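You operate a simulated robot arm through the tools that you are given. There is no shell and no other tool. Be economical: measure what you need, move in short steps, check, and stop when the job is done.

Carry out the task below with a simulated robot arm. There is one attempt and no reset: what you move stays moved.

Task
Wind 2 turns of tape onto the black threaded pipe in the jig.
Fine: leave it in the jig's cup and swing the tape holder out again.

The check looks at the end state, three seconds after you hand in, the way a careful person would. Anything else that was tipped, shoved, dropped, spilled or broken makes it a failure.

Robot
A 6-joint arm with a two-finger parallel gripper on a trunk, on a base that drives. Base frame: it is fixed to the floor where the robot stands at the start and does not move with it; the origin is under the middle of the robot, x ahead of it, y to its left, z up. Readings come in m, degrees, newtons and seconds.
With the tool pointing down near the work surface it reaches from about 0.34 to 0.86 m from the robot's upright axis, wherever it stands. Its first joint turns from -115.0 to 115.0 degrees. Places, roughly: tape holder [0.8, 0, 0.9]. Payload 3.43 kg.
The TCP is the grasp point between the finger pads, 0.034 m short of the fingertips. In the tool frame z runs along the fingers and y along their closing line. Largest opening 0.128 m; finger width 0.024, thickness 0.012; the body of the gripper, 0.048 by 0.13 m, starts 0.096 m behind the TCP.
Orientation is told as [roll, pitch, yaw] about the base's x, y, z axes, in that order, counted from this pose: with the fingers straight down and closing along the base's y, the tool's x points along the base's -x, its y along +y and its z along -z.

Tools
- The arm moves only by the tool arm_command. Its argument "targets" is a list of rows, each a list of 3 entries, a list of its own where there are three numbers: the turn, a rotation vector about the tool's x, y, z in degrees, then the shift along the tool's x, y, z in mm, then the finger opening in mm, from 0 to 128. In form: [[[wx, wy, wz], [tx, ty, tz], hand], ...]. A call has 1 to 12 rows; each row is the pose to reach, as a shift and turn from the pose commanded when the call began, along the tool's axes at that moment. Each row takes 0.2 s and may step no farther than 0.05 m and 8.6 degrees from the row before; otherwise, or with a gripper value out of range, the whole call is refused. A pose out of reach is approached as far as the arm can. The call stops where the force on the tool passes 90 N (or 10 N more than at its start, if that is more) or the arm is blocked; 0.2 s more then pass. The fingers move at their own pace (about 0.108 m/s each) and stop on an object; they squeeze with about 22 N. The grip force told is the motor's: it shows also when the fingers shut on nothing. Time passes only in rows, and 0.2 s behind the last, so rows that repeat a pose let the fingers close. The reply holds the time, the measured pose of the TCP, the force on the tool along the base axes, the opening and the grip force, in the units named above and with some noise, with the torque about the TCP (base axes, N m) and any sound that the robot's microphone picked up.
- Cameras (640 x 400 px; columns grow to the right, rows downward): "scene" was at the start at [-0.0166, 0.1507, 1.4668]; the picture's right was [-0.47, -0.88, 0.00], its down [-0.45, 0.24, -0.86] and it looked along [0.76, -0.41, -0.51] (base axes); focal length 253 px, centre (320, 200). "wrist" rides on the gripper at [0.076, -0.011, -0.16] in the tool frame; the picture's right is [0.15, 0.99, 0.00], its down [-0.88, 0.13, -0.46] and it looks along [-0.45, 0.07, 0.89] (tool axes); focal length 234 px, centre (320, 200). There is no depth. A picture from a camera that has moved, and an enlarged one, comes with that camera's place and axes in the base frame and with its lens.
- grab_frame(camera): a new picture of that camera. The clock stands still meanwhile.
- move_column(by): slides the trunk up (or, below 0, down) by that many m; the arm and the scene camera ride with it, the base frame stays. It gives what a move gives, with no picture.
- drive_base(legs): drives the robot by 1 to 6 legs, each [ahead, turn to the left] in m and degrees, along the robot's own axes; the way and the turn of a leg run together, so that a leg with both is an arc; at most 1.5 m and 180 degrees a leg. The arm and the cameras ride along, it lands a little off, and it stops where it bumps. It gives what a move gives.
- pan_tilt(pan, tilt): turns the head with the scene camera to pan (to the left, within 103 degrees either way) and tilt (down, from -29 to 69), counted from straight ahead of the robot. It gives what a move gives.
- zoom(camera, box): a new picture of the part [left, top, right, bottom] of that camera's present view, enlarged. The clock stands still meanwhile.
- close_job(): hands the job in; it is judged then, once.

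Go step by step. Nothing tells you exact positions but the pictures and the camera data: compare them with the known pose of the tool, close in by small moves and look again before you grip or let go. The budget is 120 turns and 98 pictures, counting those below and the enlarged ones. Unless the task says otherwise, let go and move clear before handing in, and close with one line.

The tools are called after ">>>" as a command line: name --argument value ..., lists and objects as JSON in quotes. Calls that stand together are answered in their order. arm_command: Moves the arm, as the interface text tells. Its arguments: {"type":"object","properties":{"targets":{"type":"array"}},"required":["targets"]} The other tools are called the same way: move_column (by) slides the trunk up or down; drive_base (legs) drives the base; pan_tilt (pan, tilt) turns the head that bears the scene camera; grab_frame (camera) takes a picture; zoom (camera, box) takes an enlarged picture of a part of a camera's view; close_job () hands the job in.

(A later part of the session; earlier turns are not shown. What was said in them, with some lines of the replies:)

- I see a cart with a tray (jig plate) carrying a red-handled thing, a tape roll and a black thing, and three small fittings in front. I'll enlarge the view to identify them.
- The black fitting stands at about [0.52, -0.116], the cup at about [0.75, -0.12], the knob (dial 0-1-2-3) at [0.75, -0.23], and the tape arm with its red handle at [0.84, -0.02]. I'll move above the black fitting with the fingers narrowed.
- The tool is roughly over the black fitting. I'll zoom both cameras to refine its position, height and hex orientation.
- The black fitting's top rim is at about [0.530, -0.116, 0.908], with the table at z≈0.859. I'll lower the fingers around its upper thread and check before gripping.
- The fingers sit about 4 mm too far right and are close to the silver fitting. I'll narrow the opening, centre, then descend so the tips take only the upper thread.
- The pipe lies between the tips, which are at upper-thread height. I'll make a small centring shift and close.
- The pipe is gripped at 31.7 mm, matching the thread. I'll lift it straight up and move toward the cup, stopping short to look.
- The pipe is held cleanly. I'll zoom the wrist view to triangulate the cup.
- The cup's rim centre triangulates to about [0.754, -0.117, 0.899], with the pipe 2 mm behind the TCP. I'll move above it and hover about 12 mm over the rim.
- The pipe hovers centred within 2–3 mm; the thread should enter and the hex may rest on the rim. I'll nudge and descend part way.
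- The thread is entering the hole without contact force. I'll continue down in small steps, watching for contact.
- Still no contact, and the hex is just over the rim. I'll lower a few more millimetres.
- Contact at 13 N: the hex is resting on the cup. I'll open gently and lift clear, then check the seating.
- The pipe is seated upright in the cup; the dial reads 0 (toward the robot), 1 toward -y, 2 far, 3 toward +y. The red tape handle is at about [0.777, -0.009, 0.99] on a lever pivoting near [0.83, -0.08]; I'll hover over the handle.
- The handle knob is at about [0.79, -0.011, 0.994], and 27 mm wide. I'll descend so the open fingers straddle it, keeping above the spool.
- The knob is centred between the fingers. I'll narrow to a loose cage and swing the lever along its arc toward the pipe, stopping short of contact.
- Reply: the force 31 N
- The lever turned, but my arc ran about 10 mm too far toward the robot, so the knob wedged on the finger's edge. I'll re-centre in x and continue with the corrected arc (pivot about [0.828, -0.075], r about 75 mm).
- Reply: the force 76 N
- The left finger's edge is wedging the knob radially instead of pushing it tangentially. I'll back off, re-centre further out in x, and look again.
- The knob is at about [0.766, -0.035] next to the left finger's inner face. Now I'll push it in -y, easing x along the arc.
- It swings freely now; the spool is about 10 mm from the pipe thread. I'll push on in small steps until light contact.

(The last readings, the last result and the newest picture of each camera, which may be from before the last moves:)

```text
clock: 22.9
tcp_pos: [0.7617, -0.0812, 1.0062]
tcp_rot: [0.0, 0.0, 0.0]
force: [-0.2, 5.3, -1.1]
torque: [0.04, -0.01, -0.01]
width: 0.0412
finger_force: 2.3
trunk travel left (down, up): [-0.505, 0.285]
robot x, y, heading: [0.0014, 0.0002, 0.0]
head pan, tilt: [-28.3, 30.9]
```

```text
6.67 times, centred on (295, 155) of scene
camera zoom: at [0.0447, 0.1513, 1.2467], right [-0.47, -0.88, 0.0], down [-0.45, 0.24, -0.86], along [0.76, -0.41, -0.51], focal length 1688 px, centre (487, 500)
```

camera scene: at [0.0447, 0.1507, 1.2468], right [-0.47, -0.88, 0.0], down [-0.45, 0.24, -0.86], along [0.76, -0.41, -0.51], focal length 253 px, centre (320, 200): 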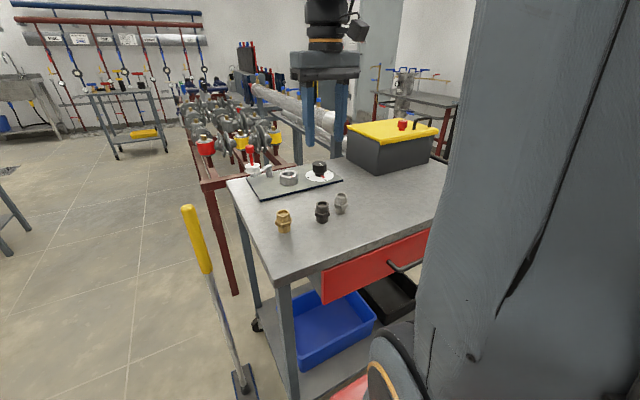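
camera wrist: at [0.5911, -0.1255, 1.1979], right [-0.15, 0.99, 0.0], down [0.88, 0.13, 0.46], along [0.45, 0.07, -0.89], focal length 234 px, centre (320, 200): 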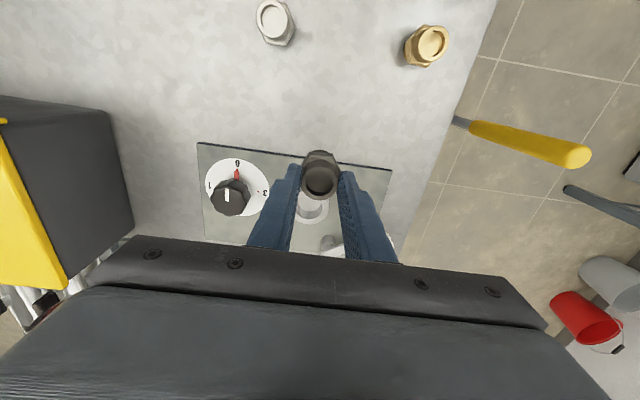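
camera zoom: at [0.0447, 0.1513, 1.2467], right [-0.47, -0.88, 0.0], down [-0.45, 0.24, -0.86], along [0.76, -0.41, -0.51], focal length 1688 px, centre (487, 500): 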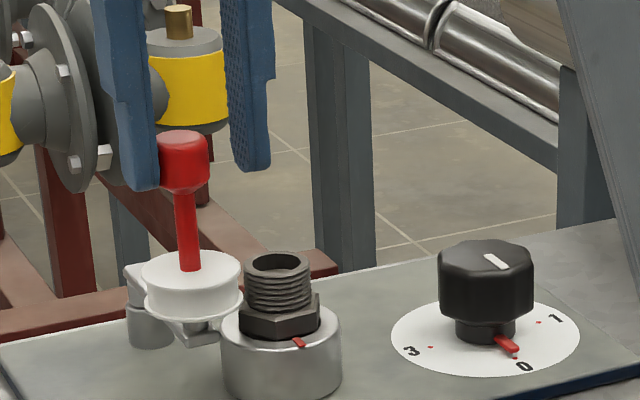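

The spool met the pipe with about 5 N. I'll ease off, rise clear of the handle and see whether it stays.

>>> arm_command --targets '[[[0, 0, 0], [0, 4, 0], 44], [[0, 0, 0], [0, 2, 0], 54], [[0, 0, 0], [0, 2, -40], 54], [[0, 0, 0], [0, 2, -80], 54]]'

>>> zoom --camera "scene" --box '[247, 125, 343, 185]'

>>> zoom --camera "wrist" --box '[160, 80, 480, 280]'

```text
clock: 23.9
tcp_pos: [0.7624, -0.0801, 1.0859]
tcp_rot: [-0.1, 0.1, 0.1]
force: [1.0, -0.5, 0.4]
torque: [-0.04, 0.04, 0.0]
width: 0.0538
finger_force: 0.1
trunk travel left (down, up): [-0.505, 0.285]
robot x, y, heading: [0.0039, -0.0023, -0.0]
head pan, tilt: [-28.3, 30.9]
```

```text
6.67 times, centred on (295, 155) of scene
camera zoom: at [0.0449, 0.151, 1.2467], right [-0.47, -0.88, 0.0], down [-0.45, 0.24, -0.86], along [0.76, -0.41, -0.51], focal length 1688 px, centre (487, 500)
```

zoom: 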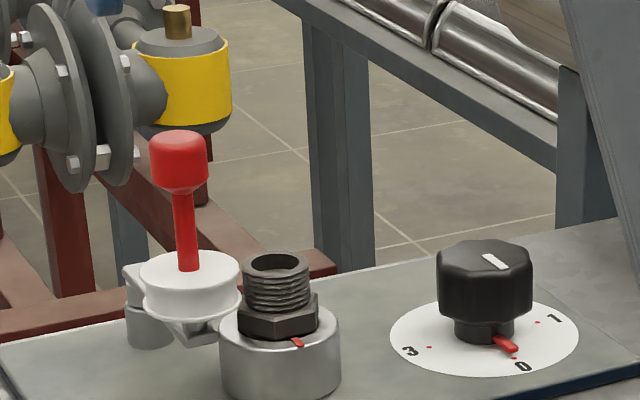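

```text
2.00 times, centred on (320, 180) of wrist
camera zoom: at [0.6875, -0.0927, 1.2461], right [-0.15, 0.99, 0.0], down [0.88, 0.13, 0.45], along [0.45, 0.07, -0.89], focal length 468 px, centre (320, 240)
```

zoom: 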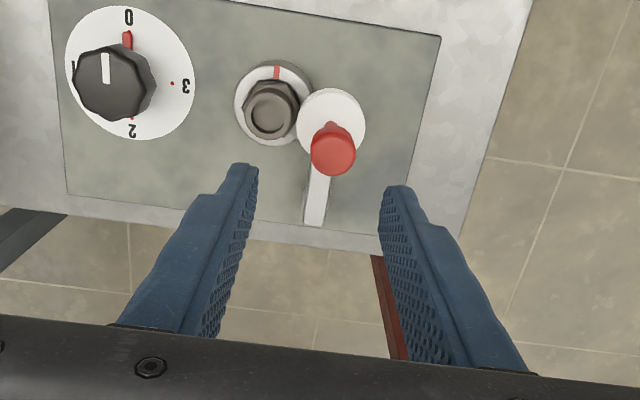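

The tape holder stays against the pipe. Next the knob at about [0.76, -0.230], with its top near 0.915; I'll move above it while pre-rotating the gripper by -90° so a +180° turn is available.

>>> arm_command --targets '[[[0, 0, 8.2], [0, -14, 0], 80], [[0, 0, 16.4], [0, -28, 0], 80], [[0, 0, 24.6], [0, -42, 0], 80], [[0, 0, 32.8], [0, -56, 0], 80], [[0, 0, 41], [0, -70, 0], 80], [[0, 0, 49.2], [0, -84, 0], 80], [[0, 0, 57.4], [0, -98, 0], 80], [[0, 0, 65.6], [0, -112, 0], 80], [[0, 0, 73.8], [0, -126, 0], 80], [[0, 0, 82], [1, -138, 0], 80], [[0, 0, 90], [2, -150, 0], 80]]'

>>> grab_frame --camera "scene"

>>> grab_frame --camera "wrist"

```text
clock: 26.3
tcp_pos: [0.7595, -0.2318, 1.0869]
tcp_rot: [0.1, 0.0, -90.1]
force: [-0.2, -0.4, 0.3]
torque: [-0.03, 0.0, 0.0]
width: 0.08
finger_force: 0.1
trunk travel left (down, up): [-0.505, 0.285]
robot x, y, heading: [0.0013, 0.0006, -0.1]
head pan, tilt: [-28.3, 30.9]
```

```text
53 pictures are left
camera scene: at [0.0447, 0.1511, 1.2467], right [-0.47, -0.88, 0.0], down [-0.45, 0.24, -0.86], along [0.76, -0.41, -0.51], focal length 253 px, centre (320, 200)
```

scene: 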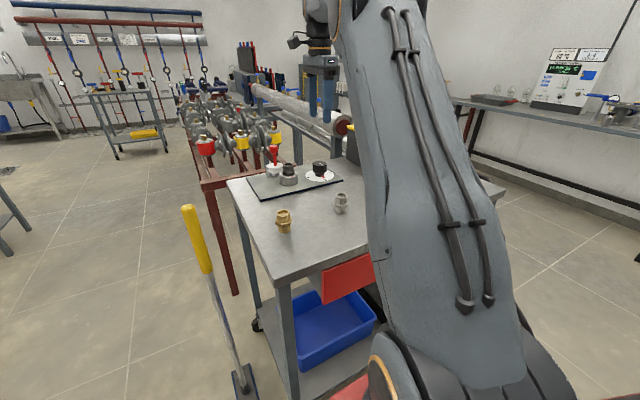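

```text
52 pictures are left
camera wrist: at [0.7487, -0.1554, 1.2465], right [0.99, 0.14, 0.0], down [0.13, -0.88, 0.46], along [0.07, -0.45, -0.89], focal length 234 px, centre (320, 200)
```

wrist: 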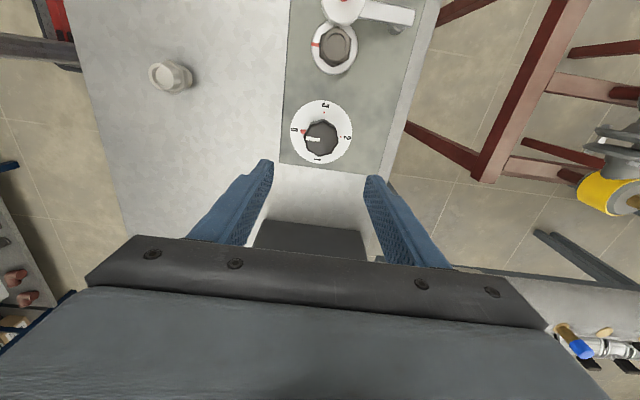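

>>> zoom --camera "wrist" --box '[240, 80, 400, 180]'

>>> zoom --camera "scene" --box '[257, 120, 353, 180]'

```text
4.00 times, centred on (320, 130) of wrist
camera zoom: at [0.7487, -0.1554, 1.2465], right [0.99, 0.14, 0.0], down [0.13, -0.88, 0.46], along [0.07, -0.45, -0.89], focal length 937 px, centre (320, 480)
```

zoom: 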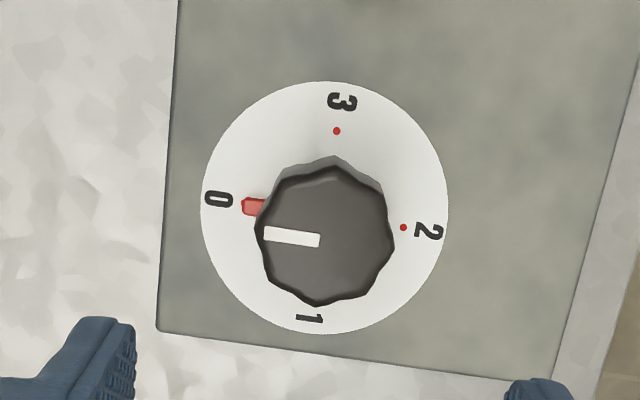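

```text
6.67 times, centred on (305, 150) of scene
camera zoom: at [0.0447, 0.1511, 1.2467], right [-0.47, -0.88, 0.0], down [-0.45, 0.24, -0.86], along [0.76, -0.41, -0.51], focal length 1688 px, centre (420, 533)
```

zoom: 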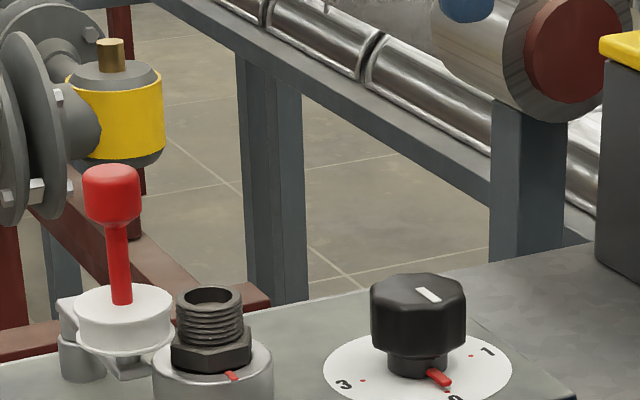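

The knob centre is at about [0.762, -0.228], with the body from z≈0.88 to 0.914. I'll descend to just around its top and check.

>>> arm_command --targets '[[[0, 0, 0], [3, 2, 40], 80], [[0, 0, 0], [3, 2, 80], 80], [[0, 0, 0], [3, 2, 120], 80]]'

>>> zoom --camera "wrist" --box '[200, 80, 440, 230]'

>>> zoom --camera "scene" --box '[257, 125, 353, 185]'

```text
clock: 27.1
tcp_pos: [0.7634, -0.23, 0.9641]
tcp_rot: [0.1, 0.0, -90.1]
force: [-0.1, 0.0, 0.3]
torque: [-0.04, -0.05, -0.01]
width: 0.0802
finger_force: 0.0
trunk travel left (down, up): [-0.505, 0.285]
robot x, y, heading: [-0.0006, -0.0016, -0.1]
head pan, tilt: [-28.3, 30.9]
```

```text
2.67 times, centred on (320, 155) of wrist
camera zoom: at [0.7518, -0.1541, 1.1239], right [0.99, 0.15, 0.0], down [0.13, -0.88, 0.46], along [0.07, -0.45, -0.89], focal length 624 px, centre (320, 320)
```

zoom: 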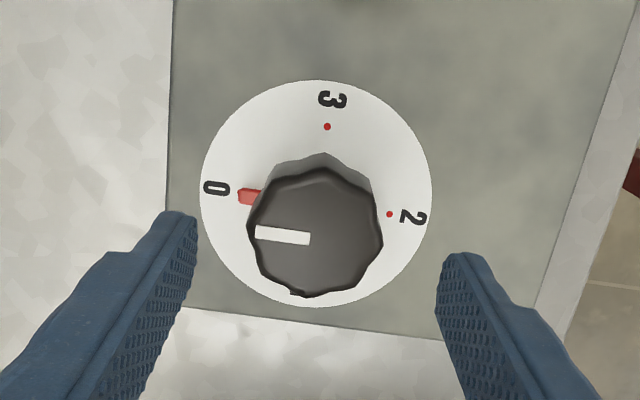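

```text
6.67 times, centred on (305, 155) of scene
camera zoom: at [0.0445, 0.1511, 1.2467], right [-0.47, -0.88, 0.0], down [-0.45, 0.24, -0.86], along [0.76, -0.41, -0.51], focal length 1688 px, centre (420, 500)
```

zoom: 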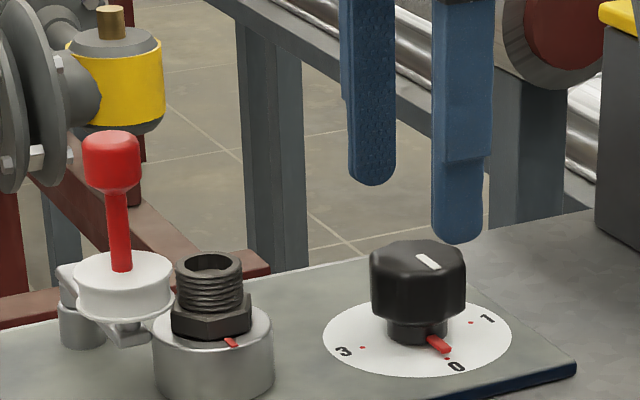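

The fingers are aligned with the knob within 2 mm. I'll lower them beside the body and close.

>>> arm_command --targets '[[[0, 0, 0], [1, 0, 20], 80], [[0, 0, 0], [1, 0, 42], 80], [[0, 0, 0], [1, 0, 42], 80]]'

>>> zoom --camera "scene" --box '[257, 125, 353, 185]'

```text
clock: 27.9
tcp_pos: [0.7636, -0.2275, 0.9226]
tcp_rot: [-0.1, 0.1, -89.9]
force: [0.0, -0.7, -0.1]
torque: [-0.01, 0.01, 0.02]
width: 0.0799
finger_force: 0.0
trunk travel left (down, up): [-0.505, 0.285]
robot x, y, heading: [0.0018, 0.0006, 0.0]
head pan, tilt: [-28.3, 30.9]
```

```text
6.67 times, centred on (305, 155) of scene
camera zoom: at [0.0447, 0.151, 1.2468], right [-0.47, -0.88, 0.0], down [-0.45, 0.24, -0.86], along [0.76, -0.41, -0.51], focal length 1688 px, centre (420, 500)
```

zoom: 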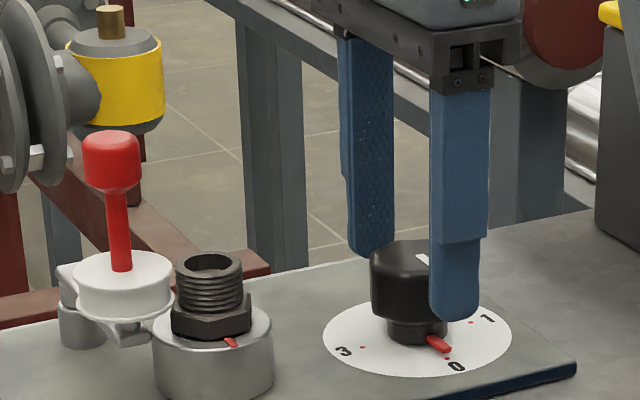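

>>> arm_command --targets '[[[0, 0, 0], [0, 0, 0], 60], [[0, 0, 0], [0, 0, 0], 45], [[0, 0, 0], [0, 0, 0], 38], [[0, 0, 0], [0, 0, 0], 38]]'

>>> zoom --camera "wrist" --box '[200, 80, 440, 230]'

```text
clock: 28.9
tcp_pos: [0.7618, -0.229, 0.9222]
tcp_rot: [-0.1, 0.0, -90.1]
force: [-17.0, 3.6, -0.5]
torque: [0.11, 0.36, 0.01]
width: 0.0495
finger_force: 44.7
trunk travel left (down, up): [-0.505, 0.285]
robot x, y, heading: [-0.0001, -0.0023, -0.2]
head pan, tilt: [-28.3, 30.9]
```

```text
2.67 times, centred on (320, 155) of wrist
camera zoom: at [0.7509, -0.1531, 1.0829], right [0.99, 0.15, 0.0], down [0.13, -0.88, 0.45], along [0.06, -0.45, -0.89], focal length 624 px, centre (320, 320)
```

zoom: 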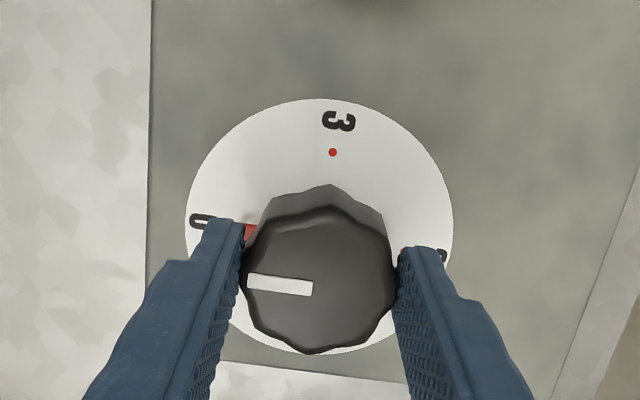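

Gripped (49.5 mm), with a small x offset force, so I'll shift 1.5 mm. First a test turn of 25° counter-clockwise (toward 1), checking how the pointer and cup mark respond.

>>> arm_command --targets '[[[0, 0, 0], [1.5, -1.7, 0], 38], [[0, 0, -8.4], [1.5, -1.7, 0], 38], [[0, 0, -16.8], [1.5, -1.7, 0], 38], [[0, 0, -25], [1.5, -1.7, 0], 38]]'

>>> zoom --camera "wrist" --box '[200, 40, 440, 190]'

>>> zoom --camera "scene" --box '[257, 135, 353, 195]'

```text
clock: 29.9
tcp_pos: [0.7603, -0.2296, 0.9232]
tcp_rot: [-0.2, 0.0, -64.9]
force: [-6.9, -24.6, -19.5]
torque: [-1.18, -0.64, -0.06]
width: 0.0495
finger_force: 45.1
trunk travel left (down, up): [-0.505, 0.285]
robot x, y, heading: [-0.0028, 0.0, -0.1]
head pan, tilt: [-28.3, 30.9]
```

```text
2.67 times, centred on (320, 115) of wrist
camera zoom: at [0.7185, -0.1649, 1.083], right [0.83, 0.55, 0.0], down [0.49, -0.74, 0.46], along [0.25, -0.38, -0.89], focal length 624 px, centre (320, 427)
```

zoom: 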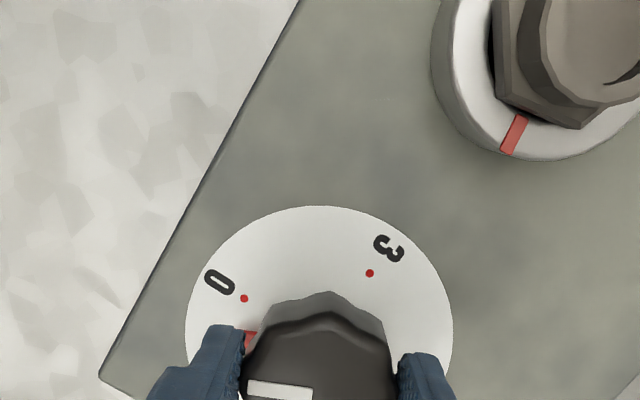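

```text
6.67 times, centred on (305, 165) of scene
camera zoom: at [0.0455, 0.1496, 1.2468], right [-0.48, -0.88, 0.0], down [-0.45, 0.25, -0.86], along [0.75, -0.41, -0.51], focal length 1688 px, centre (420, 433)
```

zoom: 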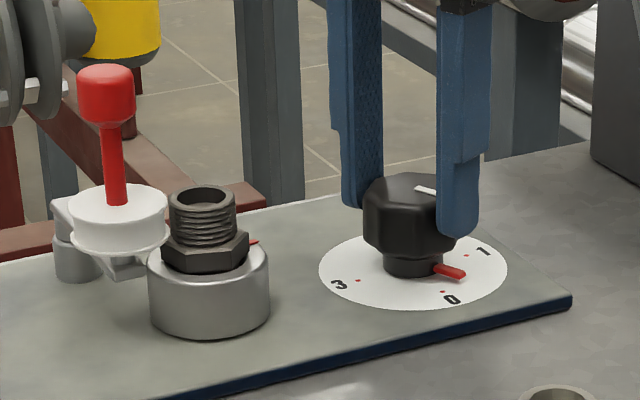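

The pointer follows and the cup turned about 100° for 25°, so dial 2 (180°) means two pipe turns. I'll relieve the side force and continue in increments.

>>> arm_command --targets '[[[0, 0, 0], [-1.6, -1.3, 0.7], 38], [[0, 0, -8.2], [-1.6, -1.3, 0.7], 38], [[0, 0, -16.4], [-1.6, -1.3, 0.7], 38], [[0, 0, -24.6], [-1.6, -1.3, 0.7], 38], [[0, 0, -32.8], [-1.6, -1.3, 0.7], 38], [[0, 0, -41], [-1.6, -1.3, 0.7], 38], [[0, 0, -49], [-1.6, -1.3, 0.7], 38], [[0, 0, -57], [-1.6, -1.3, 0.7], 38], [[0, 0, -65], [-1.6, -1.3, 0.7], 38]]'

>>> zoom --camera "scene" --box '[257, 135, 353, 195]'

>>> zoom --camera "wrist" --box '[200, 60, 440, 210]'

```text
clock: 31.9
tcp_pos: [0.7585, -0.2313, 0.9232]
tcp_rot: [-0.1, 0.0, 0.1]
force: [-14.6, -34.6, -16.4]
torque: [-0.12, 0.28, -0.11]
width: 0.0496
finger_force: 44.7
trunk travel left (down, up): [-0.505, 0.285]
robot x, y, heading: [-0.0026, 0.0007, -0.4]
head pan, tilt: [-28.3, 30.9]
```

```text
6.67 times, centred on (305, 165) of scene
camera zoom: at [0.0452, 0.1488, 1.247], right [-0.48, -0.88, 0.0], down [-0.45, 0.25, -0.86], along [0.75, -0.41, -0.51], focal length 1688 px, centre (420, 433)
```

zoom: 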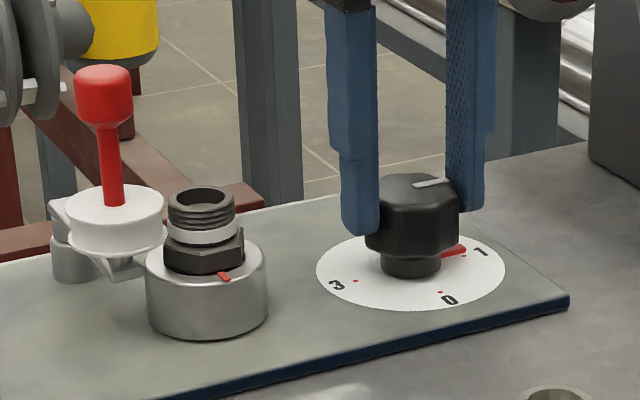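

```text
2.67 times, centred on (320, 135) of wrist
camera zoom: at [0.6832, -0.2428, 1.0833], right [-0.15, 0.99, 0.0], down [0.88, 0.13, 0.45], along [0.45, 0.07, -0.89], focal length 624 px, centre (320, 373)
```

zoom: 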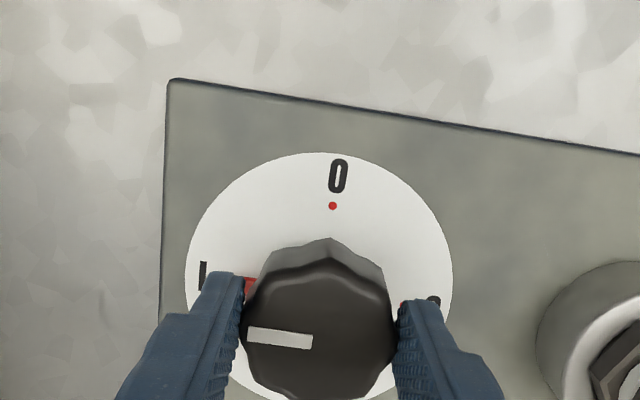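

The pointer is at 1 and white tape is winding on the thread. I'll relieve the side force and turn the remaining 90°.

>>> arm_command --targets '[[[0, 0, 0], [1.2, -2.5, 0.7], 38], [[0, 0, -8.2], [1.2, -2.5, 0.7], 38], [[0, 0, -16.4], [1.2, -2.5, 0.7], 38], [[0, 0, -24.6], [1.2, -2.5, 0.7], 38], [[0, 0, -32.8], [1.2, -2.5, 0.7], 38], [[0, 0, -41], [1.2, -2.5, 0.7], 38], [[0, 0, -49], [1.2, -2.5, 0.7], 38], [[0, 0, -57], [1.2, -2.5, 0.7], 38], [[0, 0, -65], [1.2, -2.5, 0.7], 38]]'

>>> zoom --camera "wrist" --box '[200, 60, 440, 210]'

>>> zoom --camera "scene" --box '[257, 135, 353, 195]'

```text
clock: 33.9
tcp_pos: [0.7615, -0.2288, 0.9236]
tcp_rot: [-0.4, -0.1, 65.4]
force: [35.9, -25.4, -8.1]
torque: [-1.11, 0.17, 0.05]
width: 0.0494
finger_force: 45.1
trunk travel left (down, up): [-0.505, 0.285]
robot x, y, heading: [0.0011, 0.0003, 0.1]
head pan, tilt: [-28.3, 30.9]
```

```text
2.67 times, centred on (320, 135) of wrist
camera zoom: at [0.74, -0.3031, 1.0832], right [-0.96, 0.28, -0.01], down [0.25, 0.85, 0.46], along [0.13, 0.44, -0.89], focal length 624 px, centre (320, 373)
```

zoom: 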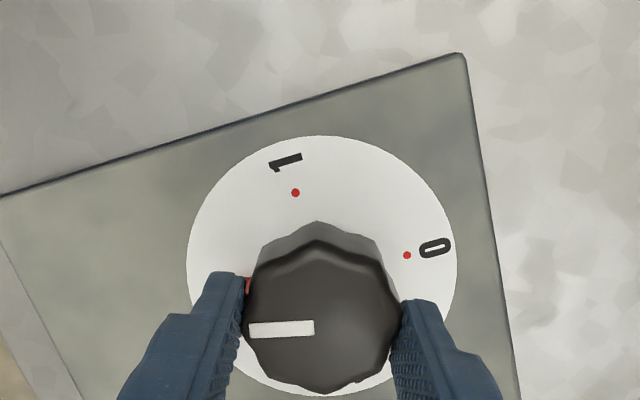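

```text
6.67 times, centred on (305, 165) of scene
camera zoom: at [0.0466, 0.1491, 1.2468], right [-0.47, -0.88, 0.0], down [-0.45, 0.24, -0.86], along [0.76, -0.4, -0.52], focal length 1688 px, centre (420, 433)
```

zoom: 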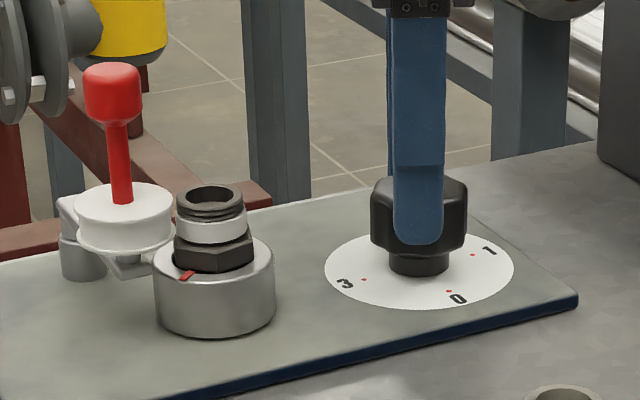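

155° done. I'll relieve the side force and turn the last 25° to 2.

>>> arm_command --targets '[[[0, 0, 0], [0.3, -2.7, 0.4], 38], [[0, 0, -8.2], [0.3, -2.7, 0.4], 38], [[0, 0, -16.6], [0.3, -2.7, 0.4], 38], [[0, 0, -25], [0.3, -2.7, 0.4], 38], [[0, 0, -25], [0.3, -2.7, 0.4], 38]]'

>>> zoom --camera "wrist" --box '[200, 60, 440, 210]'

>>> zoom --camera "scene" --box '[257, 135, 353, 195]'

```text
clock: 35.1
tcp_pos: [0.7611, -0.2292, 0.9228]
tcp_rot: [0.0, -0.1, 90.1]
force: [28.8, 18.0, 7.9]
torque: [1.52, -0.8, 0.07]
width: 0.049
finger_force: 45.1
trunk travel left (down, up): [-0.505, 0.285]
robot x, y, heading: [-0.0012, -0.0038, 0.2]
head pan, tilt: [-28.3, 30.9]
```

```text
2.67 times, centred on (320, 135) of wrist
camera zoom: at [0.7729, -0.3056, 1.0833], right [-0.99, -0.15, 0.0], down [-0.13, 0.88, 0.46], along [-0.07, 0.45, -0.89], focal length 624 px, centre (320, 373)
```

zoom: 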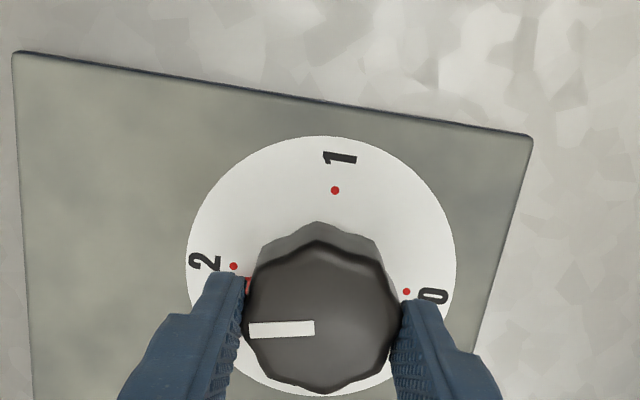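

```text
6.67 times, centred on (305, 165) of scene
camera zoom: at [0.0453, 0.1511, 1.2466], right [-0.47, -0.88, 0.0], down [-0.45, 0.24, -0.86], along [0.76, -0.41, -0.51], focal length 1688 px, centre (420, 433)
```

zoom: 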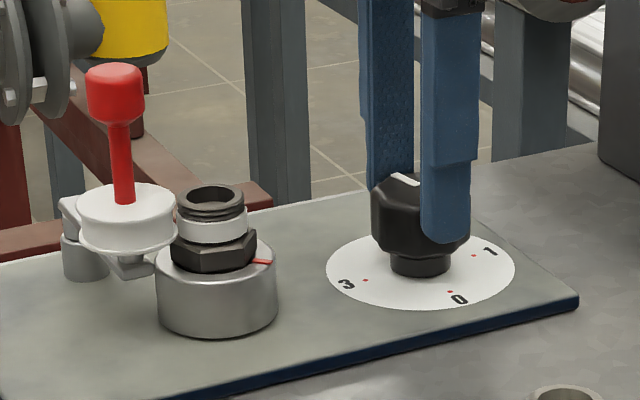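

The knob seems to have slipped slightly relative to the fingers. I'll release and lift to read the dial exactly before swinging the tape out.

>>> arm_command --targets '[[[0, 0, 0], [0, 0, 0], 60], [[0, 0, 0], [0, 0, 0], 80], [[0, 0, 0], [0, 0, -30], 80], [[0, 0, 0], [0, 0, -70], 80], [[0, 0, 0], [0, 0, -110], 80]]'

>>> zoom --camera "wrist" --box '[200, 40, 440, 190]'

>>> zoom --camera "scene" --box '[257, 135, 353, 195]'

```text
clock: 36.3
tcp_pos: [0.7612, -0.2331, 1.0318]
tcp_rot: [0.1, -0.1, 90.0]
force: [-0.2, -0.5, -0.2]
torque: [-0.01, 0.01, 0.01]
width: 0.08
finger_force: 0.0
trunk travel left (down, up): [-0.505, 0.285]
robot x, y, heading: [0.0007, -0.0034, -0.0]
head pan, tilt: [-28.3, 30.9]
```

```text
2.67 times, centred on (320, 115) of wrist
camera zoom: at [0.7726, -0.3091, 1.1919], right [-0.99, -0.15, 0.0], down [-0.13, 0.88, 0.46], along [-0.07, 0.45, -0.89], focal length 624 px, centre (320, 427)
```

zoom: 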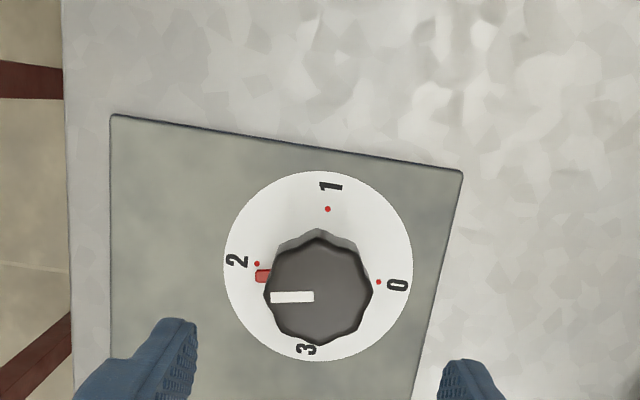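

```text
6.67 times, centred on (305, 165) of scene
camera zoom: at [0.0449, 0.1502, 1.2467], right [-0.47, -0.88, 0.0], down [-0.45, 0.24, -0.86], along [0.76, -0.41, -0.51], focal length 1688 px, centre (420, 433)
```

zoom: 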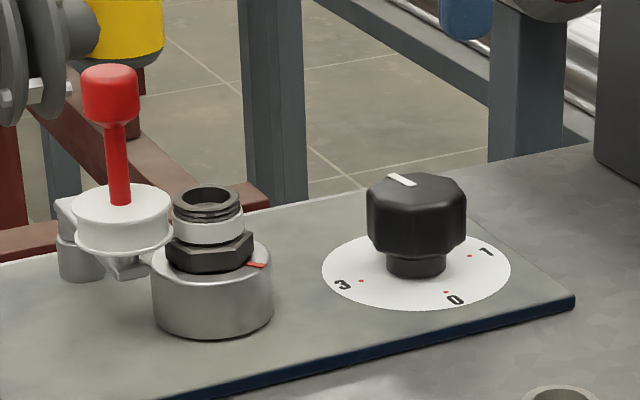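

The pointer stands about 11° past 2 (≈0.12 turn over). I'll regrip the knob, better centred, and bring it back those 11°.

>>> arm_command --targets '[[[0, 0, 0], [-4, -0.5, 40], 80], [[0, 0, 0], [-4, -0.5, 80], 80], [[0, 0, 0], [-4, -0.5, 109], 80], [[0, 0, 0], [-4, -0.5, 109], 56], [[0, 0, 0], [-4, -0.5, 109], 44], [[0, 0, 0], [-4, -0.5, 109], 38], [[0, 0, 0], [-4, -0.5, 109], 38]]'

>>> zoom --camera "wrist" --box '[200, 60, 440, 210]'

```text
clock: 37.9
tcp_pos: [0.7603, -0.227, 0.9226]
tcp_rot: [0.0, -0.1, 90.0]
force: [20.6, -1.9, -1.8]
torque: [-0.39, -0.86, 0.11]
width: 0.0488
finger_force: 44.8
trunk travel left (down, up): [-0.505, 0.285]
robot x, y, heading: [0.0002, -0.0005, -0.3]
head pan, tilt: [-28.3, 30.9]
```

```text
2.67 times, centred on (320, 135) of wrist
camera zoom: at [0.7726, -0.3026, 1.0836], right [-0.99, -0.15, 0.0], down [-0.13, 0.88, 0.45], along [-0.07, 0.45, -0.89], focal length 624 px, centre (320, 373)
```

zoom: 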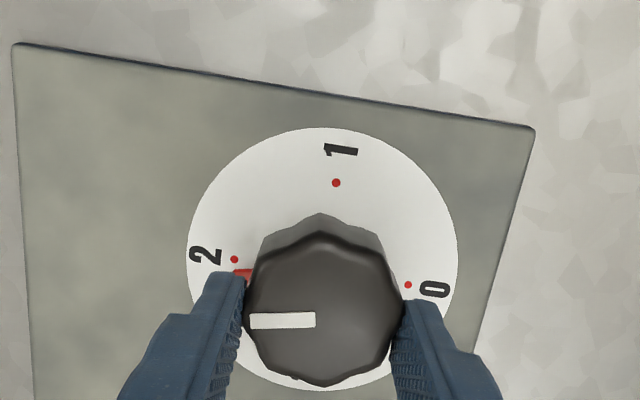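

>>> arm_command --targets '[[[0, 0, 0], [1, -1.5, 0], 38], [[0, 0, 5.5], [1, -1.5, 0], 38], [[0, 0, 11.5], [1, -1.5, 0], 38], [[0, 0, 11.5], [1, -1.5, 0], 38]]'

>>> zoom --camera "wrist" --box '[200, 60, 440, 210]'

>>> zoom --camera "scene" --box '[257, 135, 353, 195]'

```text
clock: 38.9
tcp_pos: [0.7621, -0.2272, 0.9229]
tcp_rot: [0.0, -0.1, 78.5]
force: [11.5, 11.2, 1.3]
torque: [0.87, -0.31, 0.04]
width: 0.0489
finger_force: 45.1
trunk travel left (down, up): [-0.505, 0.285]
robot x, y, heading: [0.0023, -0.0052, 0.2]
head pan, tilt: [-28.3, 30.9]
```

```text
2.67 times, centred on (320, 135) of wrist
camera zoom: at [0.7587, -0.3037, 1.0835], right [-1.0, 0.05, 0.0], down [0.05, 0.89, 0.46], along [0.02, 0.46, -0.89], focal length 624 px, centre (320, 373)
```

zoom: 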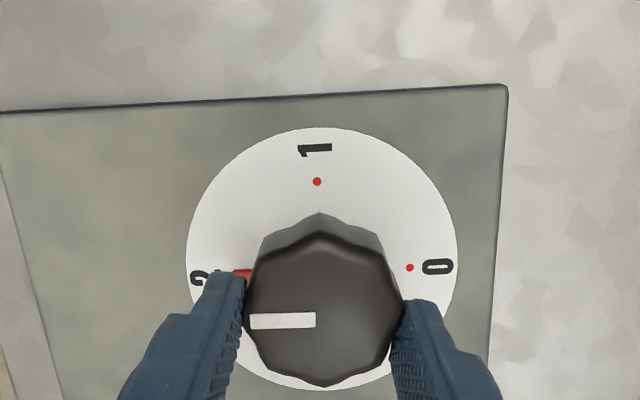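

```text
6.67 times, centred on (305, 165) of scene
camera zoom: at [0.045, 0.1507, 1.2467], right [-0.47, -0.88, 0.0], down [-0.45, 0.24, -0.86], along [0.76, -0.41, -0.51], focal length 1688 px, centre (420, 433)
```

zoom: 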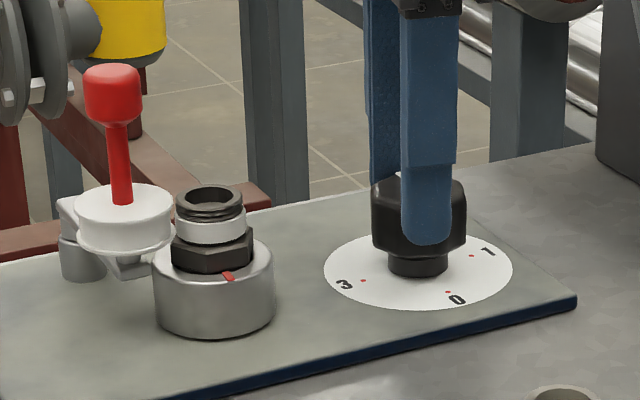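

The cup mark is back at its starting angle and the pointer lines up with 2: exactly two turns. I'll release and lift, then rotate the gripper back.

>>> arm_command --targets '[[[0, 0, 0], [0, 0, 0], 60], [[0, 0, 0], [0, 0, 0], 80], [[0, 0, 0], [0, 0, -40], 80], [[0, 0, 0], [0, 0, -80], 80], [[0, 0, 0], [0, 0, -125], 80], [[0, 0, 0], [0, 0, -165], 80]]'

>>> zoom --camera "wrist" --box '[200, 40, 440, 190]'

>>> arm_command --targets '[[[0, 0, 8], [0, 0, 0], 70], [[0, 0, 16], [0, 0, 0], 60], [[0, 0, 24], [0, 0, 0], 60], [[0, 0, 32], [0, 0, 0], 60], [[0, 0, 40], [0, 0, 0], 60], [[0, 0, 48], [0, 0, 0], 60], [[0, 0, 56], [0, 0, 0], 60], [[0, 0, 64], [0, 0, 0], 60], [[0, 0, 72], [0, 0, 0], 60], [[0, 0, 78.5], [0, 0, 0], 60]]'

```text
clock: 40.3
tcp_pos: [0.7623, -0.2274, 1.0878]
tcp_rot: [0.1, -0.1, 78.5]
force: [0.6, -1.9, -0.3]
torque: [0.03, 0.03, 0.01]
width: 0.0801
finger_force: 0.2
trunk travel left (down, up): [-0.505, 0.285]
robot x, y, heading: [0.0002, -0.0006, 0.1]
head pan, tilt: [-28.3, 30.9]
```

```text
2.67 times, centred on (320, 115) of wrist
camera zoom: at [0.7587, -0.3045, 1.249], right [-1.0, 0.05, 0.0], down [0.05, 0.89, 0.46], along [0.02, 0.46, -0.89], focal length 624 px, centre (320, 427)
```

zoom: 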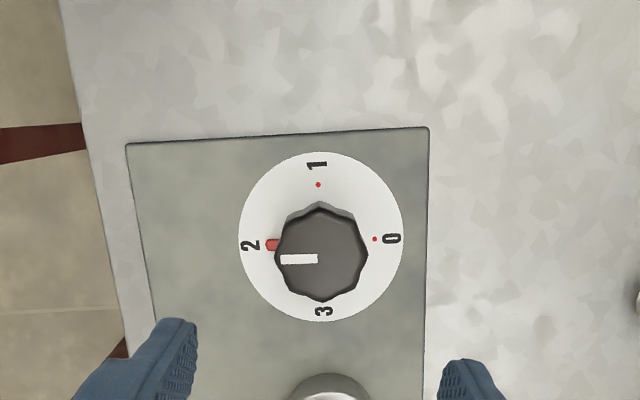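

```text
clock: 42.5
tcp_pos: [0.7616, -0.2297, 1.0888]
tcp_rot: [0.0, 0.0, -0.1]
force: [0.0, 0.2, -0.6]
torque: [0.0, -0.01, 0.0]
width: 0.0598
finger_force: 0.1
trunk travel left (down, up): [-0.505, 0.285]
robot x, y, heading: [0.0002, 0.0004, -0.1]
head pan, tilt: [-28.3, 30.9]
```

The dial reads 2. Now I'll go back over the tape handle (about [0.756, -0.078]).

>>> arm_command --targets '[[[0, 0, 0], [0, 40, 0], 60], [[0, 0, 0], [0, 80, 0], 60], [[0, 0, 0], [0, 120, 0], 60], [[0, 0, 0], [1, 151, 0], 60], [[0, 0, 0], [1, 151, 0], 60]]'

>>> zoom --camera "wrist" --box '[160, 80, 480, 280]'

```text
clock: 43.7
tcp_pos: [0.7615, -0.0758, 1.088]
tcp_rot: [0.0, 0.1, 0.0]
force: [-0.2, -0.1, -0.1]
torque: [0.0, -0.01, 0.0]
width: 0.0602
finger_force: 0.1
trunk travel left (down, up): [-0.505, 0.285]
robot x, y, heading: [0.0002, -0.0005, -0.2]
head pan, tilt: [-28.3, 30.9]
```

```text
2.00 times, centred on (320, 180) of wrist
camera zoom: at [0.6859, -0.0882, 1.2474], right [-0.15, 0.99, 0.0], down [0.88, 0.13, 0.46], along [0.45, 0.07, -0.89], focal length 468 px, centre (320, 240)
```

zoom: 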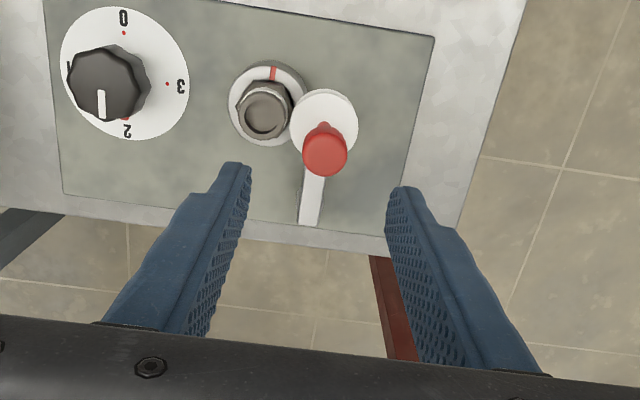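

The knob is at about [0.757, -0.075]. I'll descend around it and narrow to a loose cage.

>>> arm_command --targets '[[[0, 0, 0], [3, 2, 40], 60], [[0, 0, 0], [3, 2, 80], 60], [[0, 0, 0], [3, 2, 80], 46], [[0, 0, 0], [3, 2, 80], 38], [[0, 0, 0], [3, 2, 80], 38]]'

>>> zoom --camera "wrist" --box '[160, 80, 480, 280]'

```text
clock: 44.9
tcp_pos: [0.759, -0.0737, 1.0085]
tcp_rot: [0.0, 0.0, 0.0]
force: [0.3, -0.7, 0.4]
torque: [-0.04, -0.05, 0.0]
width: 0.038
finger_force: 0.1
trunk travel left (down, up): [-0.505, 0.285]
robot x, y, heading: [0.0016, -0.001, 0.0]
head pan, tilt: [-28.3, 30.9]
```

```text
2.00 times, centred on (320, 180) of wrist
camera zoom: at [0.6844, -0.0859, 1.1691], right [-0.15, 0.99, 0.0], down [0.88, 0.13, 0.46], along [0.45, 0.07, -0.89], focal length 468 px, centre (320, 240)
```

zoom: 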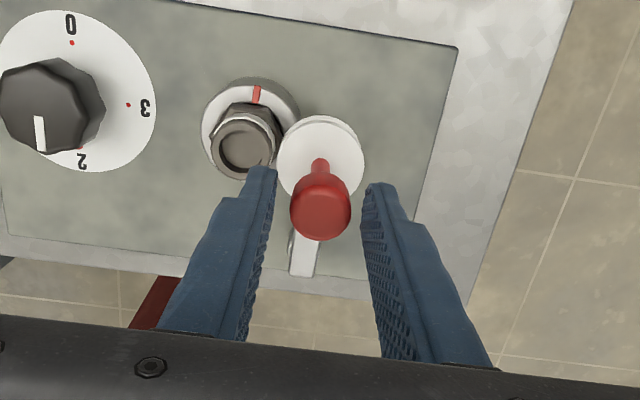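

Caged and free of force. Now I'll swing it out along the arc, turning the gripper with the lever, in two parts.

>>> arm_command --targets '[[[0, 0, 8], [0.7, 14, 0], 38], [[0, 0, 16], [-2, 23.6, 0], 38], [[0, 0, 24], [-6, 32.9, 0], 38], [[0, 0, 32], [-11.3, 41.5, 0], 38]]'

>>> zoom --camera "wrist" --box '[160, 80, 480, 280]'

>>> zoom --camera "scene" --box '[215, 105, 343, 185]'

```text
clock: 45.9
tcp_pos: [0.77, -0.0343, 1.0092]
tcp_rot: [0.0, 0.1, -32.0]
force: [-0.3, 0.0, -0.1]
torque: [-0.01, -0.01, 0.02]
width: 0.038
finger_force: 0.0
trunk travel left (down, up): [-0.505, 0.285]
robot x, y, heading: [-0.0031, -0.001, -0.2]
head pan, tilt: [-28.3, 30.9]
```

```text
2.00 times, centred on (320, 180) of wrist
camera zoom: at [0.7006, -0.0039, 1.1695], right [0.4, 0.92, 0.0], down [0.81, -0.36, 0.46], along [0.42, -0.18, -0.89], focal length 468 px, centre (320, 240)
```

zoom: 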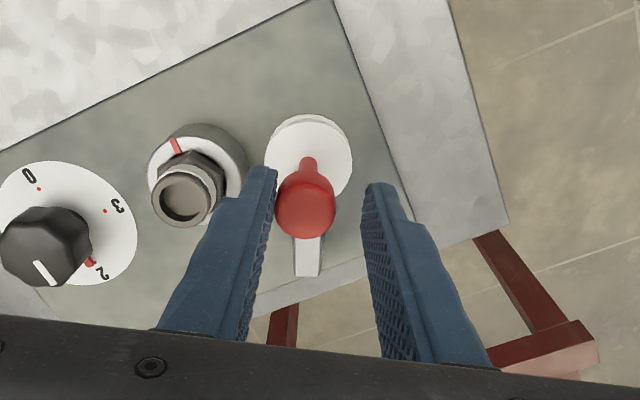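

```text
5.00 times, centred on (279, 145) of scene
camera zoom: at [0.0447, 0.1502, 1.2468], right [-0.47, -0.88, 0.0], down [-0.45, 0.24, -0.86], along [0.76, -0.41, -0.51], focal length 1266 px, centre (525, 475)
```

zoom: 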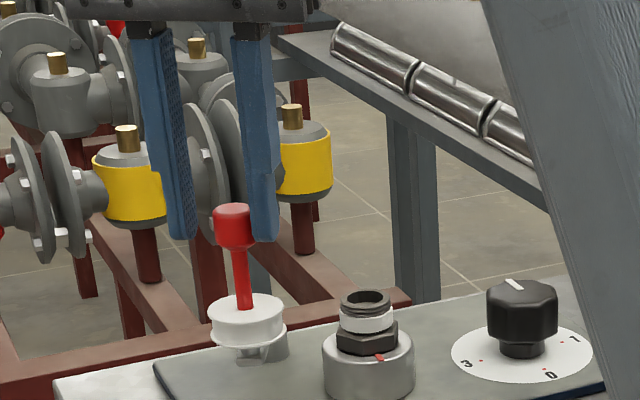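

It follows smoothly. I'll continue to the original out position.

>>> arm_command --targets '[[[0, 0, 8], [-1.3, 9.9, 0], 38], [[0, 0, 16], [-4, 19.6, 0], 38], [[0, 0, 24], [-8, 28.8, 0], 38], [[0, 0, 28], [-10, 32, 0], 38]]'

>>> zoom --camera "wrist" --box '[160, 80, 480, 280]'

>>> zoom --camera "scene" --box '[215, 105, 343, 185]'

```text
clock: 46.9
tcp_pos: [0.7949, -0.0119, 1.0094]
tcp_rot: [0.1, 0.1, -60.1]
force: [0.3, -0.2, -0.9]
torque: [-0.03, 0.03, -0.03]
width: 0.038
finger_force: 0.2
trunk travel left (down, up): [-0.505, 0.285]
robot x, y, heading: [-0.0011, -0.004, 0.0]
head pan, tilt: [-28.3, 30.9]
```

```text
2.00 times, centred on (320, 180) of wrist
camera zoom: at [0.748, 0.0477, 1.1694], right [0.78, 0.62, 0.0], down [0.55, -0.7, 0.46], along [0.28, -0.36, -0.89], focal length 468 px, centre (320, 240)
```

zoom: 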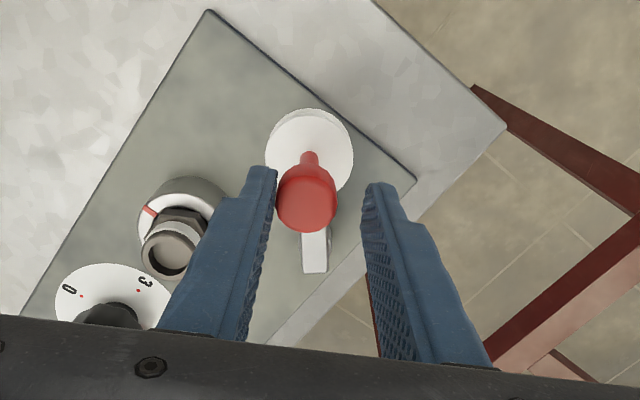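

```text
5.00 times, centred on (279, 145) of scene
camera zoom: at [0.0447, 0.1503, 1.2467], right [-0.47, -0.88, 0.0], down [-0.45, 0.24, -0.86], along [0.76, -0.41, -0.51], focal length 1266 px, centre (525, 475)
```

zoom: 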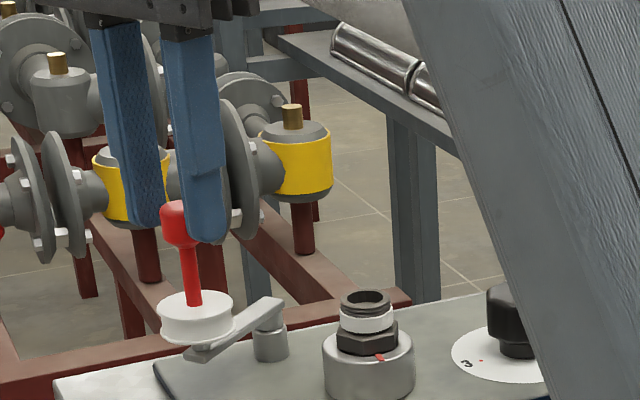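

Almost at the original place; I'll push 6 mm more, then open, rise and retreat.

>>> arm_command --targets '[[[0, 0, 4], [-0.5, 6, 0], 38], [[0, 0, 4], [-0.5, 4, 0], 50], [[0, 0, 4], [-0.5, 4, 0], 60], [[0, 0, 4], [-0.5, 4, -40], 60], [[0, 0, 4], [-0.5, 4, -80], 60], [[0, 0, 4], [-0.5, 4, -120], 60]]'

>>> arm_command --targets '[[[0, 0, 0], [40, 0, 0], 60], [[0, 0, 0], [80, 0, 0], 60], [[0, 0, 0], [120, 0, -20], 60], [[0, 0, 0], [150, 0, -40], 60]]'

>>> grab_frame --camera "scene"

>>> zoom --camera "scene" --box '[235, 125, 347, 195]'

```text
clock: 48.3
tcp_pos: [0.7968, -0.0128, 1.1312]
tcp_rot: [0.0, -0.1, -63.9]
force: [0.4, -0.9, -0.1]
torque: [0.03, 0.01, 0.06]
width: 0.0599
finger_force: 0.1
trunk travel left (down, up): [-0.505, 0.285]
robot x, y, heading: [0.0032, -0.0004, 0.1]
head pan, tilt: [-28.3, 30.9]
```

```text
clock: 49.3
tcp_pos: [0.7313, 0.1245, 1.1696]
tcp_rot: [0.0, 0.0, -63.9]
force: [0.4, -0.4, -0.5]
torque: [0.03, -0.01, -0.01]
width: 0.06
finger_force: 0.1
trunk travel left (down, up): [-0.505, 0.285]
robot x, y, heading: [-0.0013, 0.0007, 0.0]
head pan, tilt: [-28.3, 30.9]
```

```text
25 pictures are left
camera scene: at [0.045, 0.1501, 1.2468], right [-0.47, -0.88, 0.0], down [-0.45, 0.24, -0.86], along [0.76, -0.41, -0.51], focal length 253 px, centre (320, 200)
```

scene: 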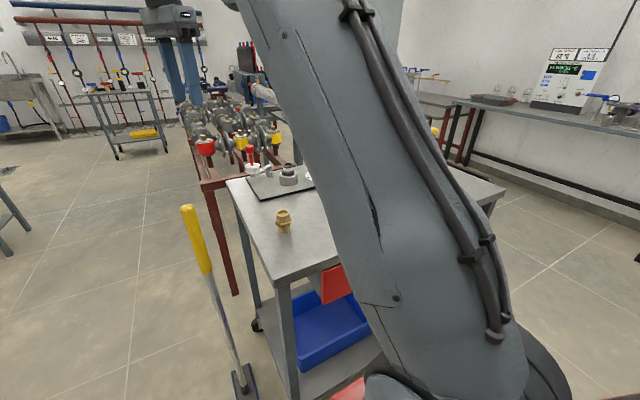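

```text
5.71 times, centred on (291, 160) of scene
camera zoom: at [0.045, 0.1501, 1.2468], right [-0.47, -0.88, 0.0], down [-0.45, 0.24, -0.86], along [0.76, -0.41, -0.51], focal length 1447 px, centre (486, 429)
```

zoom: 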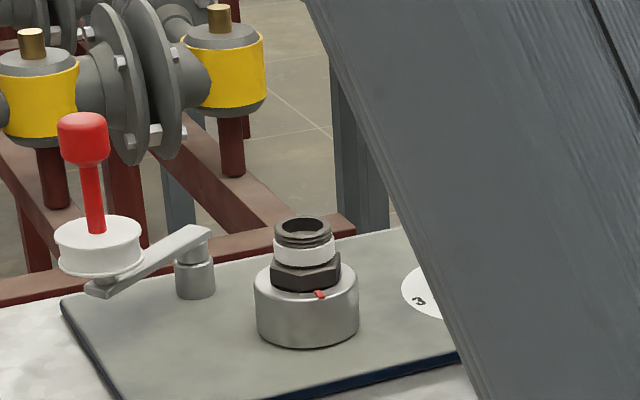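

The holder is back at its starting place, the black pipe sits in the cup with tape on its thread, and the last wrist view of the dial showed 2. Nothing else was seen to move, so I'm handing in.

>>> close_job

```text
The job is handed in.
```

The black threaded pipe is in the jig's cup with 2 turns of tape on its thread, and the tape holder is swung back out. I overshot the dial by about an eighth of a turn and wound it back until it read 2.
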